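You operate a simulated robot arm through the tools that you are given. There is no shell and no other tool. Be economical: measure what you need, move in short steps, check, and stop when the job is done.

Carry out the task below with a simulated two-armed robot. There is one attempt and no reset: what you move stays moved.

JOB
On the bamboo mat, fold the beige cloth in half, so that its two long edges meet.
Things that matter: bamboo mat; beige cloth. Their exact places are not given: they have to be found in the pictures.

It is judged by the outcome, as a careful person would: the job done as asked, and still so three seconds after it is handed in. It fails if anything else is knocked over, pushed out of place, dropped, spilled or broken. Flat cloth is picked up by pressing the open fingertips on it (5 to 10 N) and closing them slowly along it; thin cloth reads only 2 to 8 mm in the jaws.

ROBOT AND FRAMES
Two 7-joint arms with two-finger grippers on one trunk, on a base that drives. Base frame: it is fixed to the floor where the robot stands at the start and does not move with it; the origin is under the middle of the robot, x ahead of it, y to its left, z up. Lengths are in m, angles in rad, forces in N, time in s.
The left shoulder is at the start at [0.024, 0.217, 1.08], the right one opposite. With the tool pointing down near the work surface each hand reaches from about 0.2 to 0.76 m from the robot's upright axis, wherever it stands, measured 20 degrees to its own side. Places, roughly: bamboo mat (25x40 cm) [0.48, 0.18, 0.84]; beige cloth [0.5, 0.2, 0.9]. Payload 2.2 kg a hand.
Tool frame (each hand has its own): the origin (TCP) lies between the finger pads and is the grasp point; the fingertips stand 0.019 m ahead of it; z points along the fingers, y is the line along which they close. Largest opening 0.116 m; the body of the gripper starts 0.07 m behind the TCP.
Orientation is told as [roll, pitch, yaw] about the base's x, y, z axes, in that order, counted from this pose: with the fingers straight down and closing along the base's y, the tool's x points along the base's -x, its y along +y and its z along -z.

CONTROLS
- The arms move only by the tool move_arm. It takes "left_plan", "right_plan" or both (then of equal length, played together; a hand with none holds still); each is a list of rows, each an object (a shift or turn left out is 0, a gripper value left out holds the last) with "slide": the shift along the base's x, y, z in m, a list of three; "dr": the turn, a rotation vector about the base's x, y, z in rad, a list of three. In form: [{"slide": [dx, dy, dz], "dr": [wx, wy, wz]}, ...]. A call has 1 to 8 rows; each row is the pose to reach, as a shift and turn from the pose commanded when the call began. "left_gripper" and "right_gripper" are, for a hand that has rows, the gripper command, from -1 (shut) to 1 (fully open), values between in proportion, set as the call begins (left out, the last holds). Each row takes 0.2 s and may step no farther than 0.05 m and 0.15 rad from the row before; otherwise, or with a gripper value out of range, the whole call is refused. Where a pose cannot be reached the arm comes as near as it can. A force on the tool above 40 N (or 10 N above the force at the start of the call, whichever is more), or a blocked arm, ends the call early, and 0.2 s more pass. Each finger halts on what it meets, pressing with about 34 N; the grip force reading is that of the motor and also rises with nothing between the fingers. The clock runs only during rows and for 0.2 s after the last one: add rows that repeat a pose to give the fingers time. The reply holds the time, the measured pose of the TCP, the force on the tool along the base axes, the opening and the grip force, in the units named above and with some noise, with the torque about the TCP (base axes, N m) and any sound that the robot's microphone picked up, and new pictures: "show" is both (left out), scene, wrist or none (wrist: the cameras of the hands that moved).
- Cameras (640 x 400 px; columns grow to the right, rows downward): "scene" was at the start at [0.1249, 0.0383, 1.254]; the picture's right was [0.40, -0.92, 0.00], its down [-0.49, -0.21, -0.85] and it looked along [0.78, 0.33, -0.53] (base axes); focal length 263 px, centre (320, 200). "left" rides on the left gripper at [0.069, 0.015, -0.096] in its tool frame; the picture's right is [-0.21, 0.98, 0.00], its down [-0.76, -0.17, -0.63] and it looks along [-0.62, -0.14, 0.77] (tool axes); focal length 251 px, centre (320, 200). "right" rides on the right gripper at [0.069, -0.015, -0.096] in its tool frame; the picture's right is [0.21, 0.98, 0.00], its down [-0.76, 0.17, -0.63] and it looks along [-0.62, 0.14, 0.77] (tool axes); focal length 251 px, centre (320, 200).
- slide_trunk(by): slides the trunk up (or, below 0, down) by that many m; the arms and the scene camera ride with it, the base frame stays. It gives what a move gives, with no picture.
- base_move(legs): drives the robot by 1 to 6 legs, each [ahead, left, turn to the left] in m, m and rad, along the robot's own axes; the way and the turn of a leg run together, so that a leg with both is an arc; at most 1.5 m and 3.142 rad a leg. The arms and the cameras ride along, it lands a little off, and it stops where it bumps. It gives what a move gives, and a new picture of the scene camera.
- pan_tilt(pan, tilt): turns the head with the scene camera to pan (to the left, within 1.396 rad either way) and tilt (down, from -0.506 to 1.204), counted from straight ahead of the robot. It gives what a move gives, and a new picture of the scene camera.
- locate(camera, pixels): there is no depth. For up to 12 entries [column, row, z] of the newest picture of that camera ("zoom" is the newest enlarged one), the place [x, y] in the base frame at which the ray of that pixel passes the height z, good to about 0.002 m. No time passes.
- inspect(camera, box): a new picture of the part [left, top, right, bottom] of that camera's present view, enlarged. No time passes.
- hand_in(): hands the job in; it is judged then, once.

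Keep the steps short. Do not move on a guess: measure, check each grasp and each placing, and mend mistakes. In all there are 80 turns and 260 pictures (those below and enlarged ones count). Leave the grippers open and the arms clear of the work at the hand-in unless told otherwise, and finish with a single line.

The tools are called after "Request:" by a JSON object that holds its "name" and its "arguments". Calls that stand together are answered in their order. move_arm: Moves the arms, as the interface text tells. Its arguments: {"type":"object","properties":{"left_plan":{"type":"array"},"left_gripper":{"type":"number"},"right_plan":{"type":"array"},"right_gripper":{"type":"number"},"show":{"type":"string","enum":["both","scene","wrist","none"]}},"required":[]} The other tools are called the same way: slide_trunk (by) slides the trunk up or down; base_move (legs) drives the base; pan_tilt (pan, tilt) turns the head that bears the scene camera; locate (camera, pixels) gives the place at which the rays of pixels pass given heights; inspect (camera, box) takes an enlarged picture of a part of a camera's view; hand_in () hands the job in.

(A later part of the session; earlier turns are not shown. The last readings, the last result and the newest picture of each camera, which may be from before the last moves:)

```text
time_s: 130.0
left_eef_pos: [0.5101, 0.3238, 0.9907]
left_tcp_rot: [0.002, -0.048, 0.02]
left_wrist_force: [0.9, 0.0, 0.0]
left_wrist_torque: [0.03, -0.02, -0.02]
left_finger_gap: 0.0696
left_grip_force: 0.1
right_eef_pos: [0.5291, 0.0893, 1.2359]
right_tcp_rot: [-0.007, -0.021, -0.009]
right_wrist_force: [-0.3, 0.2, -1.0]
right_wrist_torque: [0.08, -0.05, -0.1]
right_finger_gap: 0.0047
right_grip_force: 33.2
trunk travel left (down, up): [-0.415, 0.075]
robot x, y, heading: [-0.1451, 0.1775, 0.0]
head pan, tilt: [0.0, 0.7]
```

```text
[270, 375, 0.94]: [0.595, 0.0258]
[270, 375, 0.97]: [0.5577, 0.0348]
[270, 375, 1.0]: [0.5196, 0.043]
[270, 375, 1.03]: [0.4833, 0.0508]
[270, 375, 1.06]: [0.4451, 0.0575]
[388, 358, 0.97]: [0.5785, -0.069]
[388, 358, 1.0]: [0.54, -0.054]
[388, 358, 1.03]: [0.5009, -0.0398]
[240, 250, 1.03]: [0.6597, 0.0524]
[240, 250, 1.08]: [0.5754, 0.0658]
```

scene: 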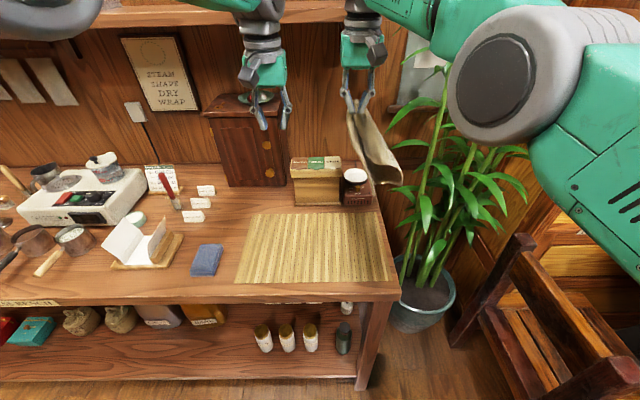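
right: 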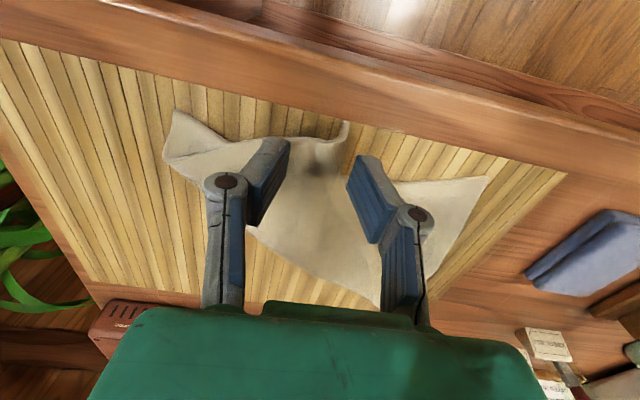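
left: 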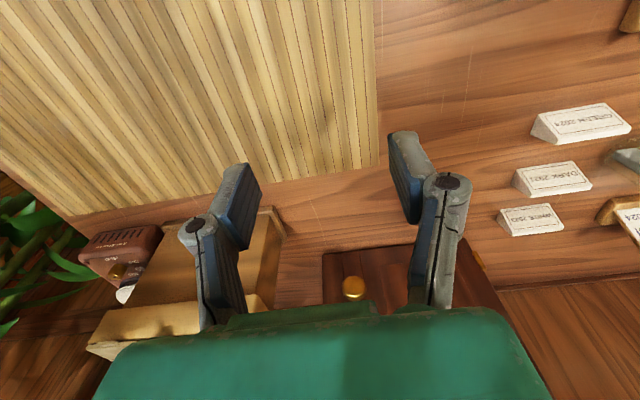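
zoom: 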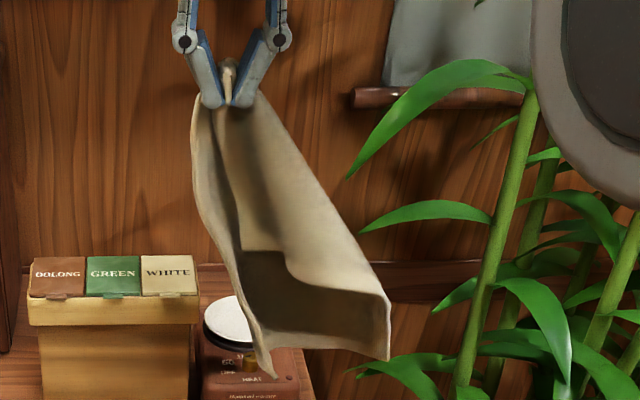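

Tip found at (0.501, 0.045, 1.015), 0.207 m from the grip, so it is the far-left corner. To reach it without the hands colliding, I turn the right hand by −90° (tip then faces left) and turn/tilt the left hand so it points inward, closing along x.

Request:
{"name": "move_arm", "arguments": {"left_plan": [{"dr": [0, 0, 0.14]}, {"slide": [0, 0.01, 0.01], "dr": [0, 0, 0.28]}, {"slide": [0, 0.02, 0.02], "dr": [0, 0, 0.42]}, {"slide": [0, 0.02, 0.03], "dr": [0, 0, 0.56]}, {"slide": [0, 0.02, 0.04], "dr": [0, 0, 0.7]}, {"slide": [0, 0.02, 0.04], "dr": [0, 0, 0.84]}], "right_plan": [{"dr": [0, 0, -0.14]}, {"dr": [0, 0, -0.28]}, {"dr": [0, 0, -0.42]}, {"dr": [0, 0, -0.56]}, {"dr": [0, 0, -0.7]}, {"dr": [0, 0, -0.84]}], "show": "none"}}

Request:
{"name": "move_arm", "arguments": {"left_plan": [{"dr": [0, 0, 0.14]}, {"dr": [0, 0, 0.28]}, {"dr": [0, 0, 0.42]}, {"dr": [0, 0, 0.56]}, {"dr": [0, 0, 0.7]}], "right_plan": [{"dr": [0, 0, -0.14]}, {"dr": [0, 0, -0.28]}, {"dr": [0, 0, -0.42]}, {"dr": [0, 0, -0.56]}, {"dr": [0, 0, -0.7]}], "show": "none"}}

Request:
{"name": "move_arm", "arguments": {"left_plan": [{"dr": [-0.14, 0, 0]}, {"dr": [-0.28, 0, 0]}, {"dr": [-0.42, 0, 0]}, {"dr": [-0.56, 0, 0]}, {"dr": [-0.7, 0, 0]}, {"dr": [-0.84, 0, 0]}, {"dr": [-0.95, 0, 0]}, {"dr": [-0.95, 0, 0]}], "show": "both"}}

Request:
{"name": "inspect", "arguments": {"camera": "right", "box": [80, 0, 560, 300]}}

Request:
{"name": "inspect", "arguments": {"camera": "scene", "box": [280, 60, 460, 220]}}

```text
time_s: 131.4
left_eef_pos: [0.511, 0.3525, 1.0291]
left_tcp_rot: [-0.003, -0.046, 0.865]
left_wrist_force: [0.7, 0.1, -0.1]
left_wrist_torque: [0.02, 0.02, -0.03]
left_finger_gap: 0.0698
left_grip_force: 0.2
right_eef_pos: [0.5323, 0.0987, 1.2365]
right_tcp_rot: [-0.016, -0.023, -0.851]
right_wrist_force: [0.3, -0.1, -0.4]
right_wrist_torque: [0.01, 0.02, 0.09]
right_finger_gap: 0.0047
right_grip_force: 33.4
right hand out of reach, approached as far as the arm can: row 5, 6
trunk travel left (down, up): [-0.415, 0.075]
robot x, y, heading: [-0.1436, 0.179, -0.001]
head pan, tilt: [0.0, 0.7]
```

```text
time_s: 132.6
left_eef_pos: [0.5108, 0.3353, 1.0303]
left_tcp_rot: [-0.005, -0.06, 1.562]
left_wrist_force: [0.9, -1.1, 0.6]
left_wrist_torque: [0.12, 0.0, 0.0]
left_finger_gap: 0.0695
left_grip_force: 0.0
right_eef_pos: [0.5223, 0.078, 1.2322]
right_tcp_rot: [-0.015, -0.012, -1.556]
right_wrist_force: [-0.3, -1.1, -0.6]
right_wrist_torque: [0.14, -0.02, 0.07]
right_finger_gap: 0.0049
right_grip_force: 33.6
right hand out of reach, approached as far as the arm can: row 5
trunk travel left (down, up): [-0.415, 0.075]
robot x, y, heading: [-0.1433, 0.1739, -0.004]
head pan, tilt: [0.0, 0.7]
```

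```text
time_s: 134.4
left_eef_pos: [0.5092, 0.3391, 1.0311]
left_tcp_rot: [-0.016, 0.892, 1.558]
left_wrist_force: [0.3, -0.1, -0.5]
left_wrist_torque: [0.01, 0.03, -0.01]
left_finger_gap: 0.0697
left_grip_force: 0.2
right_eef_pos: [0.5226, 0.0804, 1.2323]
right_tcp_rot: [-0.015, -0.014, -1.552]
right_wrist_force: [-1.1, -0.6, -0.1]
right_wrist_torque: [0.01, -0.01, 0.08]
right_finger_gap: 0.0048
right_grip_force: 33.4
trunk travel left (down, up): [-0.415, 0.075]
robot x, y, heading: [-0.1444, 0.175, -0.006]
head pan, tilt: [0.0, 0.7]
```

scene: 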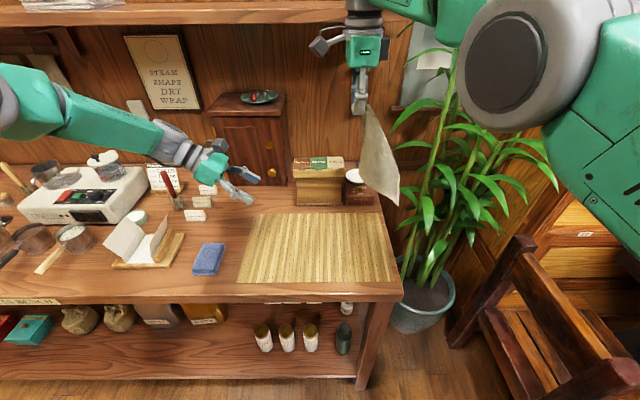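
left: 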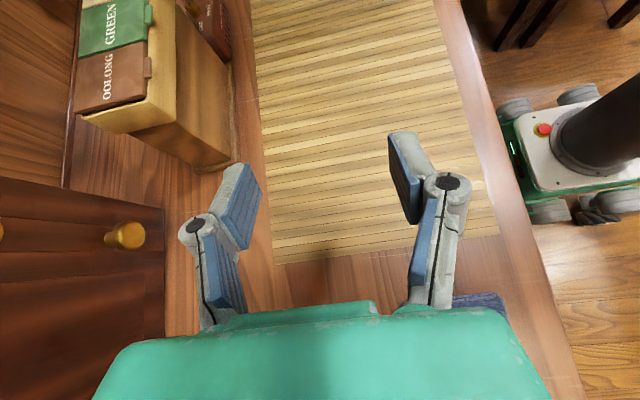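

```text
1.33 times, centred on (320, 150) of right
```

zoom: 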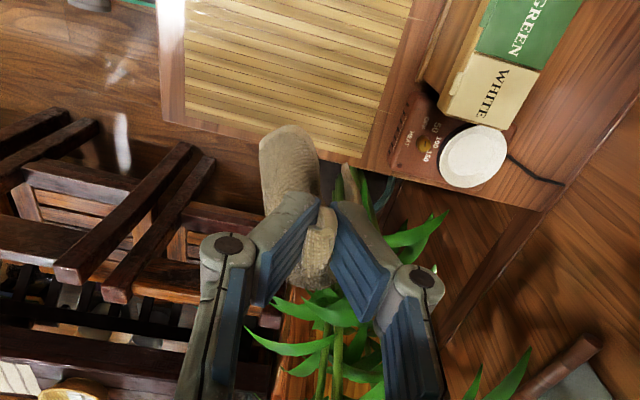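

```text
2.50 times, centred on (370, 140) of scene
```

zoom: 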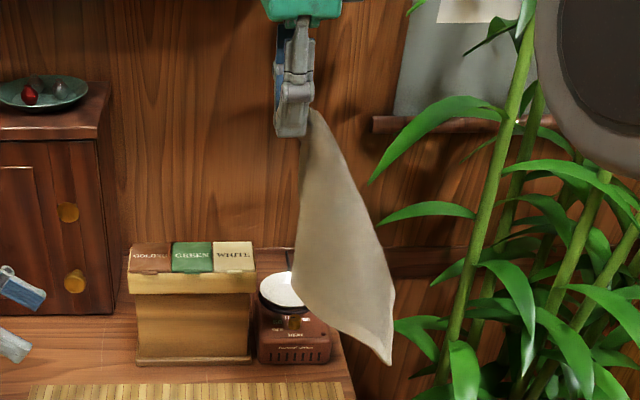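

The cloth panel now faces me with its left corner at zoom (293,285). I locate it for several heights and bring the left hand to a stand-off on its left.

Request:
{"name": "locate", "arguments": {"camera": "zoom", "pixels": [[293, 285, 0.99], [293, 285, 1.01], [293, 285, 1.03], [293, 285, 1.05], [293, 285, 1.07], [300, 230, 1.06], [300, 230, 1.09], [388, 362, 0.93], [388, 362, 0.96]]}}

Request:
{"name": "move_arm", "arguments": {"left_plan": [{"slide": [-0.005, -0.03, 0.015]}, {"slide": [-0.01, -0.06, 0.03]}, {"slide": [-0.015, -0.09, 0.045]}, {"slide": [-0.02, -0.12, 0.06]}, {"slide": [-0.02, -0.135, 0.069]}, {"slide": [-0.02, -0.135, 0.069]}, {"slide": [-0.02, -0.135, 0.069]}], "show": "wrist"}}

Request:
{"name": "inspect", "arguments": {"camera": "scene", "box": [280, 60, 460, 220]}}

```text
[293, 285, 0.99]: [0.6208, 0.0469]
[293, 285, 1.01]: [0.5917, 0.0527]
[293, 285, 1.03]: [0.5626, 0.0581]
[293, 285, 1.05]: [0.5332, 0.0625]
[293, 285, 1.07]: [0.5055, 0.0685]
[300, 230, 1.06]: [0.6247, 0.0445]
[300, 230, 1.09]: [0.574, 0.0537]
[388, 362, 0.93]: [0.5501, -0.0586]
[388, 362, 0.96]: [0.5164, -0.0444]
```

```text
time_s: 136.0
left_eef_pos: [0.4895, 0.2109, 1.0967]
left_tcp_rot: [-0.017, 0.9, 1.557]
left_wrist_force: [0.0, -0.6, -1.0]
left_wrist_torque: [-0.01, 0.0, 0.05]
left_finger_gap: 0.0695
left_grip_force: 0.0
right_eef_pos: [0.5252, 0.0914, 1.2346]
right_tcp_rot: [-0.015, -0.02, -1.551]
right_wrist_force: [0.8, 0.2, 0.1]
right_wrist_torque: [0.04, 0.01, 0.08]
right_finger_gap: 0.0052
right_grip_force: 33.7
trunk travel left (down, up): [-0.415, 0.075]
robot x, y, heading: [-0.1423, 0.1785, -0.008]
head pan, tilt: [0.0, 0.7]
```

left: 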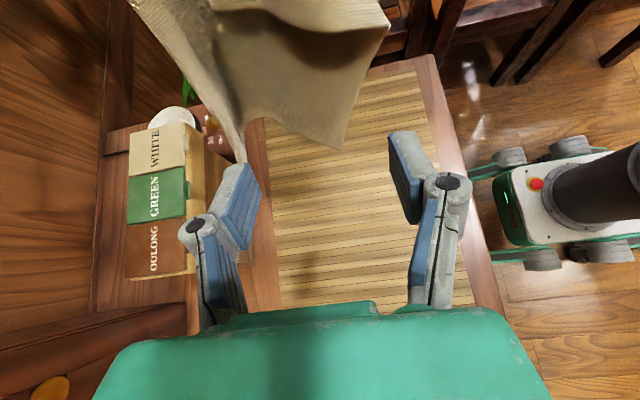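

```text
2.50 times, centred on (370, 140) of scene
```

zoom: 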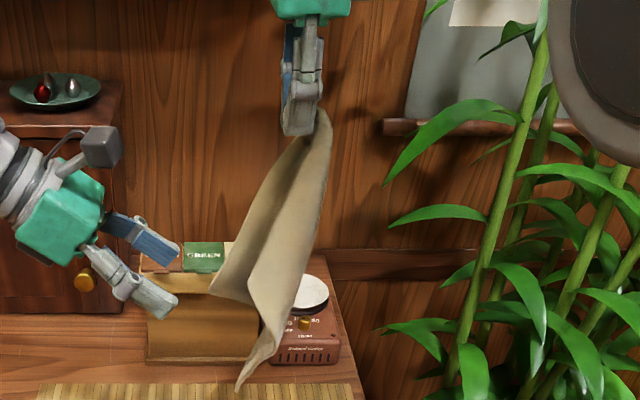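

The cloth is swinging toward the left hand. I wait for it to come to rest and look again.

Request:
{"name": "move_arm", "arguments": {"left_plan": [{}, {}, {}, {}, {}, {}, {}, {}], "show": "none"}}

Request:
{"name": "move_arm", "arguments": {"left_plan": [{}, {}, {}, {}, {}, {}, {}, {}], "show": "both"}}

Request:
{"name": "inspect", "arguments": {"camera": "scene", "box": [280, 60, 460, 220]}}

Request:
{"name": "locate", "arguments": {"camera": "left", "pixels": [[345, 150, 1.03], [345, 150, 1.0], [345, 150, 0.97], [240, 160, 1.0], [240, 160, 0.95], [240, 160, 0.9]]}}

```text
time_s: 137.8
left_eef_pos: [0.4907, 0.2145, 1.097]
left_tcp_rot: [-0.016, 0.901, 1.559]
left_wrist_force: [-0.7, -0.3, -1.1]
left_wrist_torque: [0.0, -0.03, -0.01]
left_finger_gap: 0.0697
left_grip_force: 0.0
right_eef_pos: [0.5241, 0.0961, 1.2343]
right_tcp_rot: [-0.015, -0.023, -1.548]
right_wrist_force: [0.4, 0.9, 0.1]
right_wrist_torque: [0.04, 0.01, 0.08]
right_finger_gap: 0.0049
right_grip_force: 33.0
trunk travel left (down, up): [-0.415, 0.075]
robot x, y, heading: [-0.1447, 0.1773, 0.0]
head pan, tilt: [0.0, 0.7]
```

```text
time_s: 139.6
left_eef_pos: [0.4902, 0.2183, 1.0953]
left_tcp_rot: [-0.015, 0.903, 1.559]
left_wrist_force: [1.1, -0.2, -0.8]
left_wrist_torque: [-0.05, -0.05, 0.0]
left_finger_gap: 0.0697
left_grip_force: 0.2
right_eef_pos: [0.524, 0.0969, 1.2349]
right_tcp_rot: [-0.016, -0.024, -1.55]
right_wrist_force: [0.5, -0.2, -0.5]
right_wrist_torque: [0.0, 0.01, 0.06]
right_finger_gap: 0.0048
right_grip_force: 33.9
trunk travel left (down, up): [-0.415, 0.075]
robot x, y, heading: [-0.1431, 0.1733, 0.001]
head pan, tilt: [0.0, 0.7]
```

scene: 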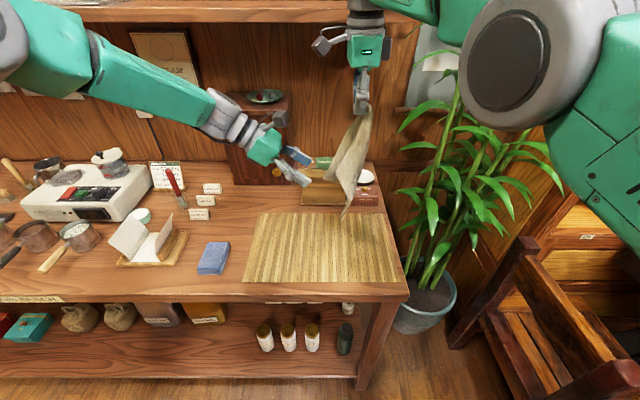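
left: 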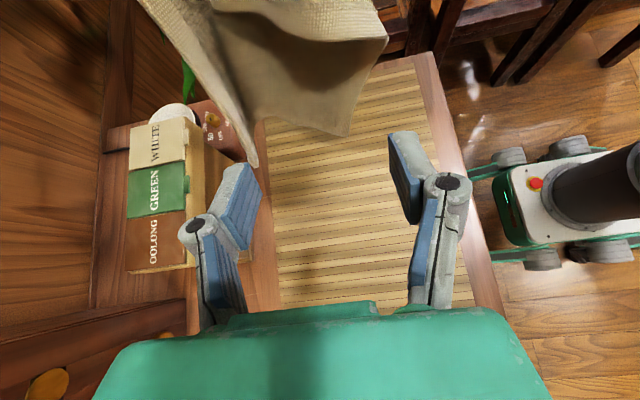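

```text
2.50 times, centred on (370, 140) of scene
```

zoom: 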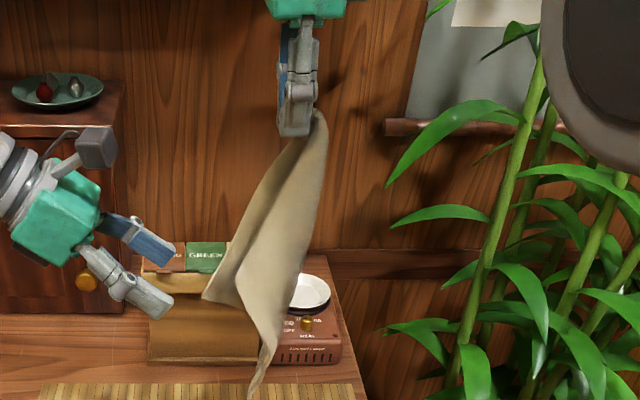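

```text
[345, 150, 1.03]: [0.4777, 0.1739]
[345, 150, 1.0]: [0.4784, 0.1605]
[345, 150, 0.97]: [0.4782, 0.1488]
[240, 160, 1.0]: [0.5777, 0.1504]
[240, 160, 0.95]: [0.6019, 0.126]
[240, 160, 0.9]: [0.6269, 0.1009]
```

Request:
{"name": "locate", "arguments": {"camera": "zoom", "pixels": [[203, 298, 0.98], [203, 298, 1.0], [203, 298, 1.02], [203, 298, 1.04], [203, 298, 1.06], [250, 395, 0.93], [250, 395, 0.96], [250, 395, 0.99]]}}

Request:
{"name": "locate", "arguments": {"camera": "left", "pixels": [[258, 165, 1.06], [258, 165, 1.04], [258, 165, 1.02], [258, 165, 1.0], [345, 135, 1.0], [345, 135, 0.97], [345, 135, 0.94], [388, 40, 1.06], [388, 40, 1.03], [388, 40, 1.0]]}}

```text
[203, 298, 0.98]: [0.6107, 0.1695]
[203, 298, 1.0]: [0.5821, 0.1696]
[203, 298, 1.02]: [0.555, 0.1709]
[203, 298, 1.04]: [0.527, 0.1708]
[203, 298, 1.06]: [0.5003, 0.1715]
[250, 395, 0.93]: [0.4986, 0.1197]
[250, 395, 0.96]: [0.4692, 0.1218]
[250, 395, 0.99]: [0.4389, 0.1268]
```

```text
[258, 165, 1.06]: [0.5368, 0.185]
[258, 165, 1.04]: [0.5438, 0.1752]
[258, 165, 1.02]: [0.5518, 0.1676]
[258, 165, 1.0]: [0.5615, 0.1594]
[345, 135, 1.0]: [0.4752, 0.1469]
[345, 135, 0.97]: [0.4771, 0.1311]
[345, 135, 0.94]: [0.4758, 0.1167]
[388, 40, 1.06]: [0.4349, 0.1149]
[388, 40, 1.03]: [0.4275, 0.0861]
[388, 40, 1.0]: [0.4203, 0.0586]
```

The left corner is at (0.554, 0.170, 1.021) – both cameras agree (the same one as before); the lowest is the near-left corner. I move the left hand's open jaws around it and close.

Request:
{"name": "move_arm", "arguments": {"left_plan": [{"slide": [0.025, 0.005, 0.0]}, {"slide": [0.053, 0.005, -0.005]}, {"slide": [0.055, -0.01, -0.018]}, {"slide": [0.055, -0.025, -0.032]}, {"slide": [0.055, -0.042, -0.048]}, {"slide": [0.055, -0.058, -0.064]}, {"slide": [0.055, -0.06, -0.066]}], "show": "wrist"}}

Request:
{"name": "move_arm", "arguments": {"left_plan": [{}, {}, {}, {}], "left_gripper": -1, "show": "both"}}

Request:
{"name": "inspect", "arguments": {"camera": "scene", "box": [280, 60, 460, 220]}}

```text
time_s: 141.2
left_eef_pos: [0.5477, 0.1595, 1.0311]
left_tcp_rot: [-0.014, 0.903, 1.556]
left_wrist_force: [-0.2, -0.4, -0.1]
left_wrist_torque: [0.03, 0.01, -0.02]
left_finger_gap: 0.0697
left_grip_force: 0.1
right_eef_pos: [0.5241, 0.1, 1.235]
right_tcp_rot: [-0.015, -0.027, -1.55]
right_wrist_force: [0.0, -0.7, -0.1]
right_wrist_torque: [-0.01, -0.03, 0.05]
right_finger_gap: 0.005
right_grip_force: 33.3
trunk travel left (down, up): [-0.415, 0.075]
robot x, y, heading: [-0.1459, 0.1778, -0.004]
head pan, tilt: [0.0, 0.7]
```

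left: 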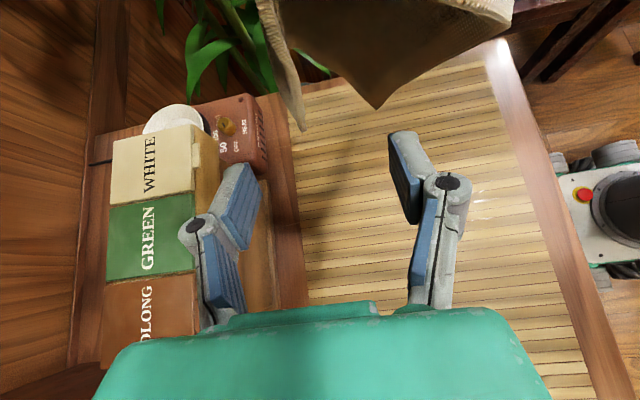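

```text
time_s: 142.2
left_eef_pos: [0.5475, 0.1588, 1.0309]
left_tcp_rot: [-0.014, 0.902, 1.559]
left_wrist_force: [0.8, 0.7, 0.7]
left_wrist_torque: [-0.03, -0.02, -0.03]
left_finger_gap: 0.004
left_grip_force: 33.6
right_eef_pos: [0.5232, 0.0982, 1.235]
right_tcp_rot: [-0.017, -0.025, -1.551]
right_wrist_force: [0.0, -0.4, 0.1]
right_wrist_torque: [0.02, -0.01, 0.03]
right_finger_gap: 0.0049
right_grip_force: 33.8
trunk travel left (down, up): [-0.415, 0.075]
robot x, y, heading: [-0.1465, 0.1765, 0.002]
head pan, tilt: [0.0, 0.7]
```

scene: 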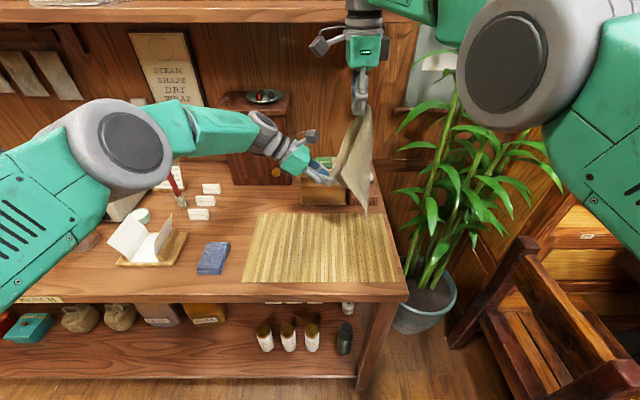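
left: 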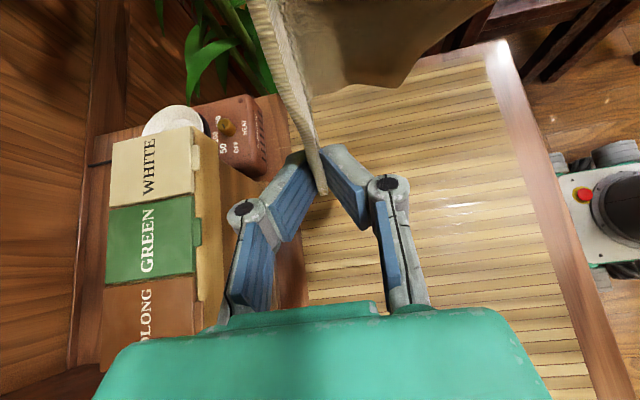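

```text
2.50 times, centred on (370, 140) of scene
```

zoom: 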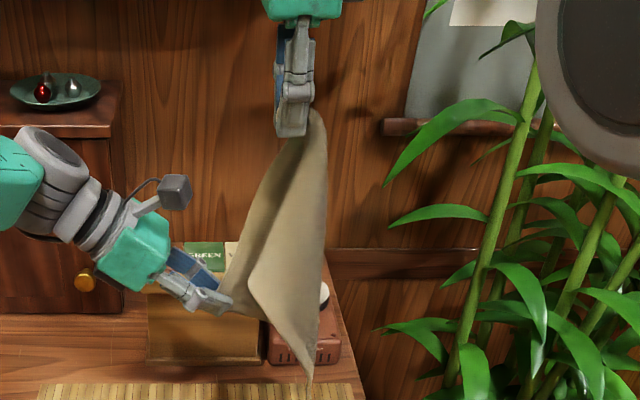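

The left hand now holds the corner (gap 4 mm). I bring both hands level and spread them to about 0.18 m, then check.

Request:
{"name": "move_arm", "arguments": {"left_plan": [{"slide": [-0.005, 0.015, 0.015]}, {"slide": [-0.01, 0.03, 0.03]}, {"slide": [-0.017, 0.05, 0.045]}, {"slide": [-0.025, 0.07, 0.06]}, {"slide": [-0.03, 0.085, 0.075]}, {"slide": [-0.035, 0.1, 0.09]}, {"slide": [-0.04, 0.1, 0.1]}, {"slide": [-0.04, 0.1, 0.1]}], "right_plan": [{"slide": [0, -0.005, -0.015]}, {"slide": [0, -0.01, -0.03]}, {"slide": [-0.003, -0.015, -0.045]}, {"slide": [-0.006, -0.02, -0.06]}, {"slide": [-0.01, -0.022, -0.075]}, {"slide": [-0.013, -0.025, -0.09]}, {"slide": [-0.016, -0.028, -0.105]}, {"slide": [-0.016, -0.028, -0.105]}], "show": "scene"}}

Request:
{"name": "inspect", "arguments": {"camera": "scene", "box": [260, 80, 460, 220]}}

```text
time_s: 144.0
left_eef_pos: [0.5063, 0.2585, 1.1314]
left_tcp_rot: [-0.014, 0.902, 1.559]
left_wrist_force: [-0.4, -0.9, -0.5]
left_wrist_torque: [0.01, 0.03, -0.03]
left_finger_gap: 0.0038
left_grip_force: 32.2
right_eef_pos: [0.505, 0.0698, 1.1272]
right_tcp_rot: [-0.016, -0.024, -1.55]
right_wrist_force: [-0.7, 0.3, -0.9]
right_wrist_torque: [0.05, 0.0, 0.08]
right_finger_gap: 0.005
right_grip_force: 33.7
trunk travel left (down, up): [-0.415, 0.075]
robot x, y, heading: [-0.1468, 0.1765, -0.004]
head pan, tilt: [0.0, 0.7]
```

scene: 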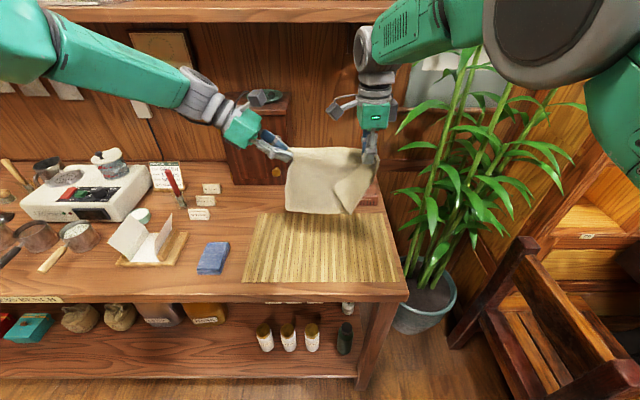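

```text
2.86 times, centred on (360, 150) of scene
```

zoom: 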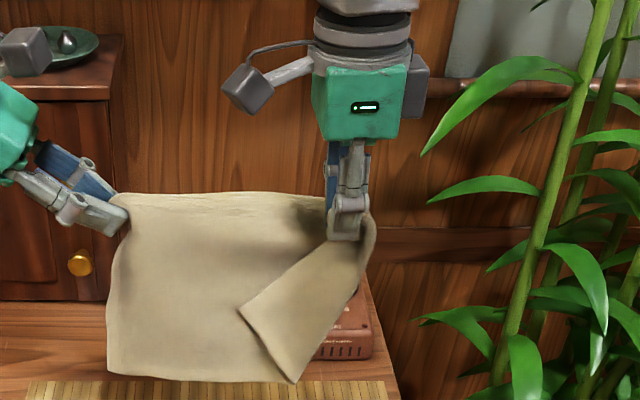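

The long edge is now held by both hands. The right side is twisted; I turn the right hand back to yaw 0 and spread a further 3.5 cm.

Request:
{"name": "move_arm", "arguments": {"left_plan": [{}, {}, {}, {}, {"slide": [0, 0.005, 0]}, {"slide": [0, 0.01, 0]}, {"slide": [0, 0.01, 0]}], "right_plan": [{"dr": [0, 0, 0.14]}, {"dr": [0, 0, 0.28]}, {"dr": [0, 0, 0.42]}, {"dr": [0, 0, 0.56]}, {"dr": [0, 0, 0.7]}, {"dr": [0, 0, 0.84]}, {"dr": [0, 0, 0.98]}], "show": "none"}}

Request:
{"name": "move_arm", "arguments": {"left_plan": [{}, {"slide": [0, 0.005, 0]}, {"slide": [0, 0.01, 0]}, {"slide": [0, 0.015, 0]}, {"slide": [0, 0.015, 0]}, {"slide": [0, 0.015, 0]}, {"slide": [0, 0.015, 0]}], "right_plan": [{"dr": [0, 0, 0.14]}, {"slide": [0, -0.003, 0], "dr": [0, 0, 0.28]}, {"slide": [0, -0.006, 0], "dr": [0, 0, 0.42]}, {"slide": [0, -0.01, 0], "dr": [0, 0, 0.56]}, {"slide": [0, -0.01, 0], "dr": [0, 0, 0.56]}, {"slide": [0, -0.01, 0], "dr": [0, 0, 0.56]}, {"slide": [0, -0.01, 0], "dr": [0, 0, 0.56]}], "show": "none"}}

Request:
{"name": "inspect", "arguments": {"camera": "scene", "box": [260, 80, 460, 220]}}

```text
time_s: 145.6
left_eef_pos: [0.5059, 0.2691, 1.1319]
left_tcp_rot: [-0.015, 0.907, 1.559]
left_wrist_force: [0.0, 0.7, -0.2]
left_wrist_torque: [0.0, -0.01, -0.05]
left_finger_gap: 0.0041
left_grip_force: 32.7
right_eef_pos: [0.5045, 0.0688, 1.1288]
right_tcp_rot: [-0.015, -0.025, -0.567]
right_wrist_force: [0.5, -0.7, -0.1]
right_wrist_torque: [0.01, 0.01, -0.05]
right_finger_gap: 0.0046
right_grip_force: 33.1
trunk travel left (down, up): [-0.415, 0.075]
robot x, y, heading: [-0.1452, 0.1783, -0.005]
head pan, tilt: [0.0, 0.7]
```

```text
time_s: 147.2
left_eef_pos: [0.5032, 0.2846, 1.1313]
left_tcp_rot: [-0.013, 0.905, 1.558]
left_wrist_force: [0.0, -0.3, -0.6]
left_wrist_torque: [0.03, 0.02, -0.02]
left_finger_gap: 0.0037
left_grip_force: 32.5
right_eef_pos: [0.502, 0.0587, 1.1274]
right_tcp_rot: [-0.015, -0.022, -0.009]
right_wrist_force: [-0.1, 0.8, 0.4]
right_wrist_torque: [-0.01, -0.03, -0.05]
right_finger_gap: 0.0046
right_grip_force: 33.9
trunk travel left (down, up): [-0.415, 0.075]
robot x, y, heading: [-0.1391, 0.1797, -0.002]
head pan, tilt: [0.0, 0.7]
```

```text
2.86 times, centred on (360, 150) of scene
```

zoom: 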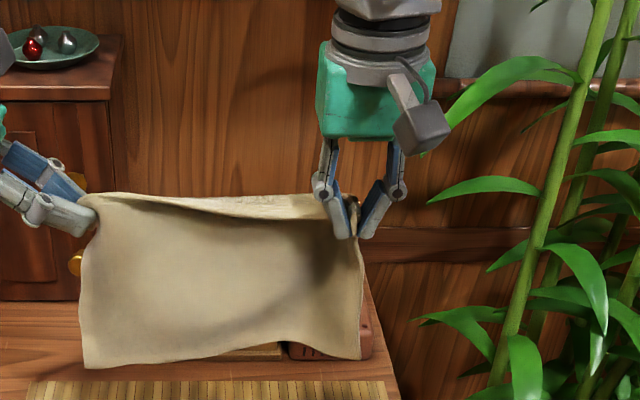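

The cloth hangs flat from its long edge. I bring it over the mat's near half, lower until the free edge touches, then lay the lower half by moving ahead while descending.

Request:
{"name": "move_arm", "arguments": {"left_plan": [{"slide": [-0.02, 0, 0]}, {"slide": [-0.04, 0, 0]}, {"slide": [-0.06, 0, 0]}, {"slide": [-0.073, 0, 0]}, {"slide": [-0.073, 0, 0]}, {"slide": [-0.073, 0, 0]}], "right_plan": [{"slide": [-0.02, 0, 0]}, {"slide": [-0.04, 0, 0]}, {"slide": [-0.06, 0, 0]}, {"slide": [-0.073, 0, 0]}, {"slide": [-0.073, 0, 0]}, {"slide": [-0.073, 0, 0]}], "show": "none"}}

Request:
{"name": "slide_trunk", "arguments": {"by": -0.105}}

Request:
{"name": "move_arm", "arguments": {"left_plan": [{"slide": [0.01, 0, -0.01]}, {"slide": [0.022, 0, -0.02]}, {"slide": [0.034, 0, -0.03]}, {"slide": [0.046, 0, -0.04]}, {"slide": [0.058, 0, -0.05]}, {"slide": [0.07, 0, -0.06]}, {"slide": [0.082, 0, -0.07]}, {"slide": [0.09, 0, -0.08]}], "right_plan": [{"slide": [0.01, 0, -0.01]}, {"slide": [0.022, 0, -0.02]}, {"slide": [0.034, 0, -0.03]}, {"slide": [0.046, 0, -0.04]}, {"slide": [0.058, 0, -0.05]}, {"slide": [0.07, 0, -0.06]}, {"slide": [0.082, 0, -0.07]}, {"slide": [0.09, 0, -0.08]}], "show": "none"}}

Request:
{"name": "inspect", "arguments": {"camera": "scene", "box": [220, 80, 440, 240]}}

```text
time_s: 148.6
left_eef_pos: [0.4316, 0.2849, 1.1321]
left_tcp_rot: [-0.015, 0.904, 1.559]
left_wrist_force: [0.9, 0.4, 0.8]
left_wrist_torque: [0.03, -0.03, -0.01]
left_finger_gap: 0.0037
left_grip_force: 32.8
right_eef_pos: [0.4303, 0.0581, 1.128]
right_tcp_rot: [-0.015, -0.023, -0.01]
right_wrist_force: [0.6, 1.0, 0.9]
right_wrist_torque: [0.04, 0.03, -0.07]
right_finger_gap: 0.0048
right_grip_force: 33.3
trunk travel left (down, up): [-0.415, 0.075]
robot x, y, heading: [-0.1494, 0.1804, -0.005]
head pan, tilt: [0.0, 0.7]
```

```text
time_s: 150.0
left_eef_pos: [0.4308, 0.2846, 1.0272]
left_tcp_rot: [-0.016, 0.903, 1.558]
left_wrist_force: [0.7, -1.0, -0.3]
left_wrist_torque: [0.03, 0.01, 0.01]
left_finger_gap: 0.0039
left_grip_force: 32.9
right_eef_pos: [0.4287, 0.0591, 1.0237]
right_tcp_rot: [-0.015, -0.025, -0.01]
right_wrist_force: [0.8, 0.8, -1.0]
right_wrist_torque: [0.03, 0.0, -0.06]
right_finger_gap: 0.0047
right_grip_force: 33.1
trunk travel left (down, up): [-0.31, 0.18]
robot x, y, heading: [-0.143, 0.1759, -0.004]
head pan, tilt: [0.0, 0.7]
```

```text
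time_s: 151.8
left_eef_pos: [0.5219, 0.2831, 0.9447]
left_tcp_rot: [-0.013, 0.905, 1.559]
left_wrist_force: [0.7, -0.4, -0.1]
left_wrist_torque: [0.04, 0.0, -0.01]
left_finger_gap: 0.0039
left_grip_force: 32.8
right_eef_pos: [0.5214, 0.0572, 0.9428]
right_tcp_rot: [-0.016, -0.021, -0.01]
right_wrist_force: [1.0, -0.7, 0.2]
right_wrist_torque: [0.02, 0.04, -0.08]
right_finger_gap: 0.0049
right_grip_force: 33.2
trunk travel left (down, up): [-0.31, 0.18]
robot x, y, heading: [-0.1416, 0.1764, -0.002]
head pan, tilt: [0.0, 0.7]
```

```text
2.50 times, centred on (330, 160) of scene
5 turns are left
```

zoom: 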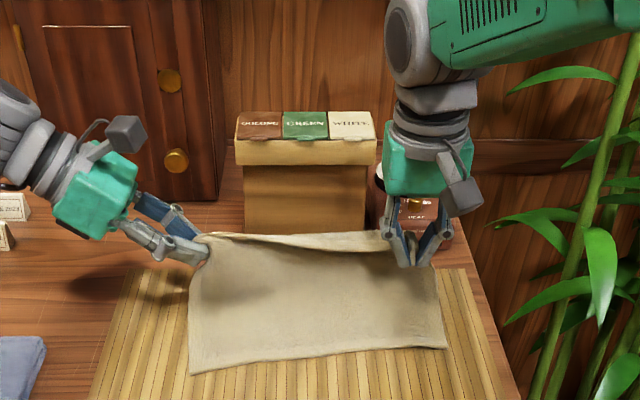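

The lower half is coming down well. I measure the near edge at zoom (190,373)/(445,348), lower the hands so the sheet sags onto the mat, and start bringing the held edge back over it.

Request:
{"name": "locate", "arguments": {"camera": "zoom", "pixels": [[190, 373, 0.85], [260, 362, 0.85], [350, 352, 0.85], [445, 348, 0.85]]}}

Request:
{"name": "move_arm", "arguments": {"left_plan": [{"slide": [0, 0, -0.02]}, {"slide": [0, 0, -0.037]}, {"slide": [-0.015, 0, -0.032]}, {"slide": [-0.03, 0, -0.026]}, {"slide": [-0.045, 0, -0.025]}, {"slide": [-0.06, 0, -0.027]}], "right_plan": [{"slide": [0, 0, -0.02]}, {"slide": [0, 0, -0.037]}, {"slide": [-0.015, 0, -0.032]}, {"slide": [-0.03, 0, -0.026]}, {"slide": [-0.045, 0, -0.025]}, {"slide": [-0.06, 0, -0.027]}], "show": "none"}}

Request:
{"name": "inspect", "arguments": {"camera": "scene", "box": [220, 80, 440, 240]}}

Request:
{"name": "locate", "arguments": {"camera": "zoom", "pixels": [[190, 373, 0.85], [260, 362, 0.85], [350, 352, 0.85], [445, 348, 0.85]]}}

```text
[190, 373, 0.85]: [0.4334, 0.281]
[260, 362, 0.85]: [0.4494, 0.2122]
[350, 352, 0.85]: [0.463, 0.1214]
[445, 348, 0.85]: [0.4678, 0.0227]
```

```text
time_s: 153.2
left_eef_pos: [0.4605, 0.2849, 0.9209]
left_tcp_rot: [-0.018, 0.904, 1.557]
left_wrist_force: [-0.1, -0.6, -0.6]
left_wrist_torque: [-0.01, -0.01, 0.01]
left_finger_gap: 0.0038
left_grip_force: 32.3
right_eef_pos: [0.4596, 0.0583, 0.9174]
right_tcp_rot: [-0.017, -0.024, -0.011]
right_wrist_force: [-0.1, 0.3, 0.6]
right_wrist_torque: [-0.01, 0.0, -0.06]
right_finger_gap: 0.0045
right_grip_force: 32.9
trunk travel left (down, up): [-0.31, 0.18]
robot x, y, heading: [-0.1407, 0.1829, -0.005]
head pan, tilt: [0.0, 0.7]
```

```text
2.50 times, centred on (330, 160) of scene
```

zoom: 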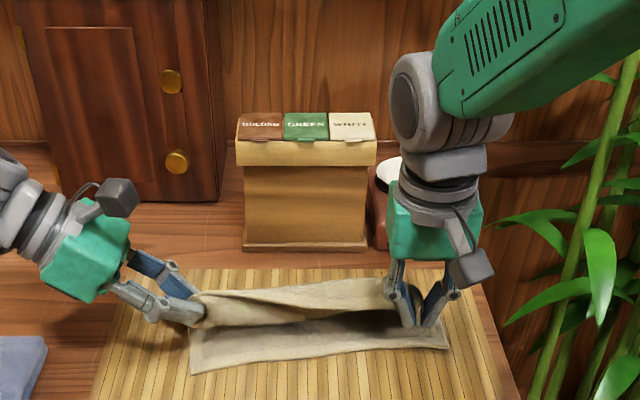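

```text
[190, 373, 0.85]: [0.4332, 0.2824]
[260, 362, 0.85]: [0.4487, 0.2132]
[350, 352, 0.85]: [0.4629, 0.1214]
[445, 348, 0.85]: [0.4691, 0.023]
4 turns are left
```

The fold has formed with the held edge coming over. The near edge runs from (0.433,0.282) to (0.469,0.023). I set left to x≈0.445 and right to x≈0.477, lower, release and withdraw.

Request:
{"name": "move_arm", "arguments": {"left_plan": [{"slide": [-0.005, 0, -0.01]}, {"slide": [-0.01, 0, -0.022]}, {"slide": [-0.014, 0, -0.034]}, {"slide": [-0.015, 0, -0.041]}, {"slide": [-0.015, 0, -0.041]}], "right_plan": [{"slide": [0.005, 0, -0.01]}, {"slide": [0.01, 0, -0.022]}, {"slide": [0.015, 0, -0.034]}, {"slide": [0.016, 0, -0.04]}, {"slide": [0.016, 0, -0.04]}], "show": "none"}}

Request:
{"name": "move_arm", "arguments": {"left_plan": [{}, {}, {"slide": [0, 0.016, 0.013]}, {"slide": [0, 0.04, 0.033]}, {"slide": [0, 0.07, 0.06]}, {"slide": [0, 0.09, 0.1]}, {"slide": [0, 0.1, 0.14]}, {"slide": [0, 0.1, 0.14]}], "right_plan": [{}, {}, {"slide": [-0.002, 0, 0.015]}, {"slide": [-0.004, 0, 0.035]}, {"slide": [-0.004, 0, 0.07]}, {"slide": [-0.004, -0.01, 0.11]}, {"slide": [-0.004, -0.03, 0.15]}, {"slide": [-0.004, -0.03, 0.15]}], "left_gripper": -0.4, "right_gripper": -0.4, "show": "none"}}

Request:
{"name": "inspect", "arguments": {"camera": "scene", "box": [220, 100, 440, 250]}}

Request:
{"name": "locate", "arguments": {"camera": "zoom", "pixels": [[190, 323, 0.85], [445, 298, 0.85], [190, 300, 0.855], [445, 280, 0.855], [320, 310, 0.85], [320, 290, 0.85], [320, 270, 0.85], [320, 330, 0.85], [150, 310, 0.85], [480, 300, 0.85]]}}

Request:
{"name": "inspect", "arguments": {"camera": "scene", "box": [280, 170, 410, 250]}}

```text
time_s: 154.4
left_eef_pos: [0.4446, 0.284, 0.8789]
left_tcp_rot: [-0.015, 0.905, 1.558]
left_wrist_force: [-0.9, -1.5, 0.4]
left_wrist_torque: [0.0, -0.01, -0.03]
left_finger_gap: 0.0039
left_grip_force: 32.3
right_eef_pos: [0.4759, 0.0592, 0.8751]
right_tcp_rot: [-0.014, -0.024, -0.008]
right_wrist_force: [-0.2, 1.8, -0.2]
right_wrist_torque: [0.01, -0.01, -0.08]
right_finger_gap: 0.0047
right_grip_force: 33.9
trunk travel left (down, up): [-0.31, 0.18]
robot x, y, heading: [-0.1484, 0.1813, -0.005]
head pan, tilt: [0.0, 0.7]
```

```text
time_s: 156.2
left_eef_pos: [0.4457, 0.3828, 1.0182]
left_tcp_rot: [-0.011, 0.903, 1.563]
left_wrist_force: [-0.4, -0.9, -0.6]
left_wrist_torque: [-0.04, 0.03, -0.01]
left_finger_gap: 0.0349
left_grip_force: 0.1
right_eef_pos: [0.4738, 0.0277, 1.0246]
right_tcp_rot: [-0.012, -0.022, -0.011]
right_wrist_force: [-0.8, -0.2, -0.8]
right_wrist_torque: [0.01, 0.02, -0.01]
right_finger_gap: 0.0352
right_grip_force: 0.1
trunk travel left (down, up): [-0.31, 0.18]
robot x, y, heading: [-0.1443, 0.1772, -0.005]
head pan, tilt: [0.0, 0.7]
```

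```text
2.67 times, centred on (330, 175) of scene
```

zoom: 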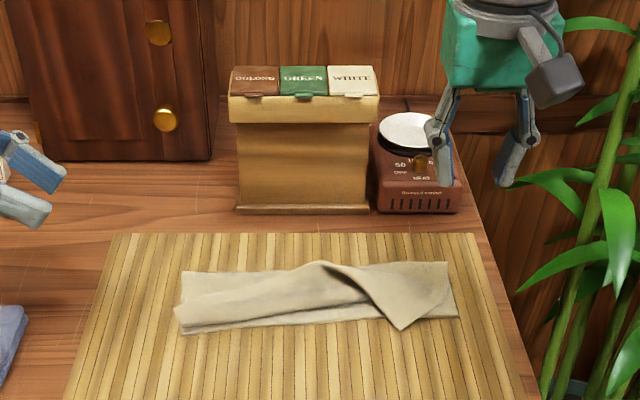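

```text
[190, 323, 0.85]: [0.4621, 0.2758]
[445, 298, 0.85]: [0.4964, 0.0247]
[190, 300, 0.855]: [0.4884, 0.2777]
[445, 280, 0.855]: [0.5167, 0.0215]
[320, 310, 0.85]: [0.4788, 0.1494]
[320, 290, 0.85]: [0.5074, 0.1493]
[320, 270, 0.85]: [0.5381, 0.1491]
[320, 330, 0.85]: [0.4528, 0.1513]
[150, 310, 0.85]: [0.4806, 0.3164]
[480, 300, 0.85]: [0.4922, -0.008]
```

```text
4.92 times, centred on (345, 210) of scene
3 turns are left
```

zoom: 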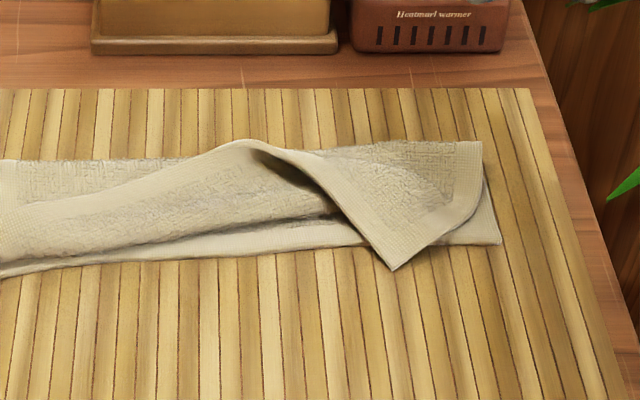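

The cloth is folded, but the top right corner lies about 5 cm too far left (at ≈(0.453,0.070)), so the edge between bulges back. I pinch just that corner tip, draw it right to (0.468,0.014), lay it down, release and look.

Request:
{"name": "move_arm", "arguments": {"right_plan": [{"slide": [-0.013, 0.036, -0.02]}, {"slide": [-0.015, 0.041, -0.06]}, {"slide": [-0.015, 0.041, -0.1]}, {"slide": [-0.015, 0.041, -0.13]}, {"slide": [-0.015, 0.041, -0.146]}, {"slide": [-0.015, 0.041, -0.152]}, {"slide": [-0.015, 0.041, -0.1535]}, {"slide": [-0.015, 0.041, -0.1535]}], "right_gripper": -0.56, "show": "none"}}

Request:
{"name": "move_arm", "arguments": {"right_plan": [{}, {}], "right_gripper": -0.8, "show": "none"}}

Request:
{"name": "move_arm", "arguments": {"right_plan": [{}, {}, {}], "right_gripper": -1, "show": "none"}}

Request:
{"name": "move_arm", "arguments": {"right_plan": [{"slide": [0, 0, 0.012]}, {"slide": [0.002, -0.012, 0.02]}, {"slide": [0.005, -0.027, 0.02]}, {"slide": [0.01, -0.042, 0.018]}, {"slide": [0.014, -0.055, 0.013]}, {"slide": [0.015, -0.06, 0.004]}, {"slide": [0.015, -0.06, 0.003]}], "show": "none"}}

Request:
{"name": "move_arm", "arguments": {"right_plan": [{}, {}, {"slide": [0, 0, 0.02]}, {"slide": [0, 0, 0.06]}, {"slide": [0, -0.02, 0.1]}, {"slide": [0, -0.05, 0.14]}, {"slide": [0, -0.05, 0.15]}], "right_gripper": -0.5, "show": "none"}}

Request:
{"name": "inspect", "arguments": {"camera": "scene", "box": [270, 170, 410, 250]}}

Request:
{"name": "locate", "arguments": {"camera": "zoom", "pixels": [[100, 200, 0.853], [100, 250, 0.853], [200, 200, 0.853], [200, 250, 0.853], [300, 200, 0.853], [300, 250, 0.853], [400, 200, 0.853], [400, 250, 0.853], [500, 200, 0.853], [500, 250, 0.853]]}}

```text
time_s: 158.0
left_eef_pos: [0.4452, 0.3842, 1.0197]
left_tcp_rot: [-0.017, 0.904, 1.56]
left_wrist_force: [0.6, -0.3, -0.3]
left_wrist_torque: [0.02, 0.0, 0.03]
left_finger_gap: 0.0347
left_grip_force: 0.0
right_eef_pos: [0.4579, 0.0707, 0.8739]
right_tcp_rot: [-0.013, -0.025, -0.01]
right_wrist_force: [1.4, 1.8, 6.1]
right_wrist_torque: [0.03, -0.1, 0.01]
right_finger_gap: 0.0257
right_grip_force: 0.1
trunk travel left (down, up): [-0.31, 0.18]
robot x, y, heading: [-0.1421, 0.1801, -0.003]
head pan, tilt: [0.0, 0.7]
```

```text
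time_s: 158.6
left_eef_pos: [0.4458, 0.3838, 1.019]
left_tcp_rot: [-0.012, 0.903, 1.558]
left_wrist_force: [0.3, 0.7, 0.4]
left_wrist_torque: [0.03, 0.01, -0.03]
left_finger_gap: 0.0346
left_grip_force: 0.1
right_eef_pos: [0.4557, 0.0692, 0.8725]
right_tcp_rot: [-0.014, -0.024, -0.011]
right_wrist_force: [0.2, 0.8, 5.9]
right_wrist_torque: [0.03, -0.1, -0.01]
right_finger_gap: 0.0109
right_grip_force: 0.1
trunk travel left (down, up): [-0.31, 0.18]
robot x, y, heading: [-0.144, 0.1765, -0.004]
head pan, tilt: [0.0, 0.7]
```

```text
time_s: 159.4
left_eef_pos: [0.4444, 0.3847, 1.0188]
left_tcp_rot: [-0.015, 0.904, 1.56]
left_wrist_force: [0.6, 0.5, -0.5]
left_wrist_torque: [0.03, -0.01, 0.0]
left_finger_gap: 0.0347
left_grip_force: 0.1
right_eef_pos: [0.4566, 0.0696, 0.8744]
right_tcp_rot: [-0.013, -0.023, -0.01]
right_wrist_force: [-0.2, -0.6, 3.9]
right_wrist_torque: [-0.01, -0.07, 0.0]
right_finger_gap: 0.0051
right_grip_force: 33.4
trunk travel left (down, up): [-0.31, 0.18]
robot x, y, heading: [-0.1467, 0.1772, -0.003]
head pan, tilt: [0.0, 0.7]
```

```text
time_s: 161.0
left_eef_pos: [0.4458, 0.3843, 1.0187]
left_tcp_rot: [-0.015, 0.904, 1.56]
left_wrist_force: [-0.9, -0.9, 0.2]
left_wrist_torque: [0.0, -0.03, 0.04]
left_finger_gap: 0.0349
left_grip_force: 0.1
right_eef_pos: [0.4726, 0.009, 0.876]
right_tcp_rot: [-0.016, -0.024, -0.011]
right_wrist_force: [0.0, -0.9, 1.5]
right_wrist_torque: [-0.01, -0.02, 0.03]
right_finger_gap: 0.0048
right_grip_force: 33.3
trunk travel left (down, up): [-0.31, 0.18]
robot x, y, heading: [-0.1428, 0.1756, 0.0]
head pan, tilt: [0.0, 0.7]
```

```text
time_s: 162.6
left_eef_pos: [0.4455, 0.3829, 1.0177]
left_tcp_rot: [-0.013, 0.905, 1.558]
left_wrist_force: [0.5, 0.4, -0.6]
left_wrist_torque: [-0.01, -0.01, -0.01]
left_finger_gap: 0.0349
left_grip_force: 0.0
right_eef_pos: [0.4724, -0.0408, 1.0262]
right_tcp_rot: [-0.014, -0.023, -0.012]
right_wrist_force: [-1.1, -0.4, 0.5]
right_wrist_torque: [-0.01, -0.01, -0.01]
right_finger_gap: 0.0292
right_grip_force: 0.1
trunk travel left (down, up): [-0.31, 0.18]
robot x, y, heading: [-0.1447, 0.182, -0.002]
head pan, tilt: [0.0, 0.7]
```

```text
4.57 times, centred on (340, 210) of scene
```

zoom: 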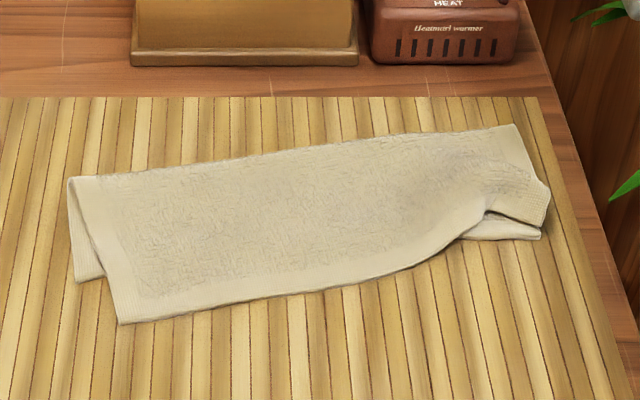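

```text
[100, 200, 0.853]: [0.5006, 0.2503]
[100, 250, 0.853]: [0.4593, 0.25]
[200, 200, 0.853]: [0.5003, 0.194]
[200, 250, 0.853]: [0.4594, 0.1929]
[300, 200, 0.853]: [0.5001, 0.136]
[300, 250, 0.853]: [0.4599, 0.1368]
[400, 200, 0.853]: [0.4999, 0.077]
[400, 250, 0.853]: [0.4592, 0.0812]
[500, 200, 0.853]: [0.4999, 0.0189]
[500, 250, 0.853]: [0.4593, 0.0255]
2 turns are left
```

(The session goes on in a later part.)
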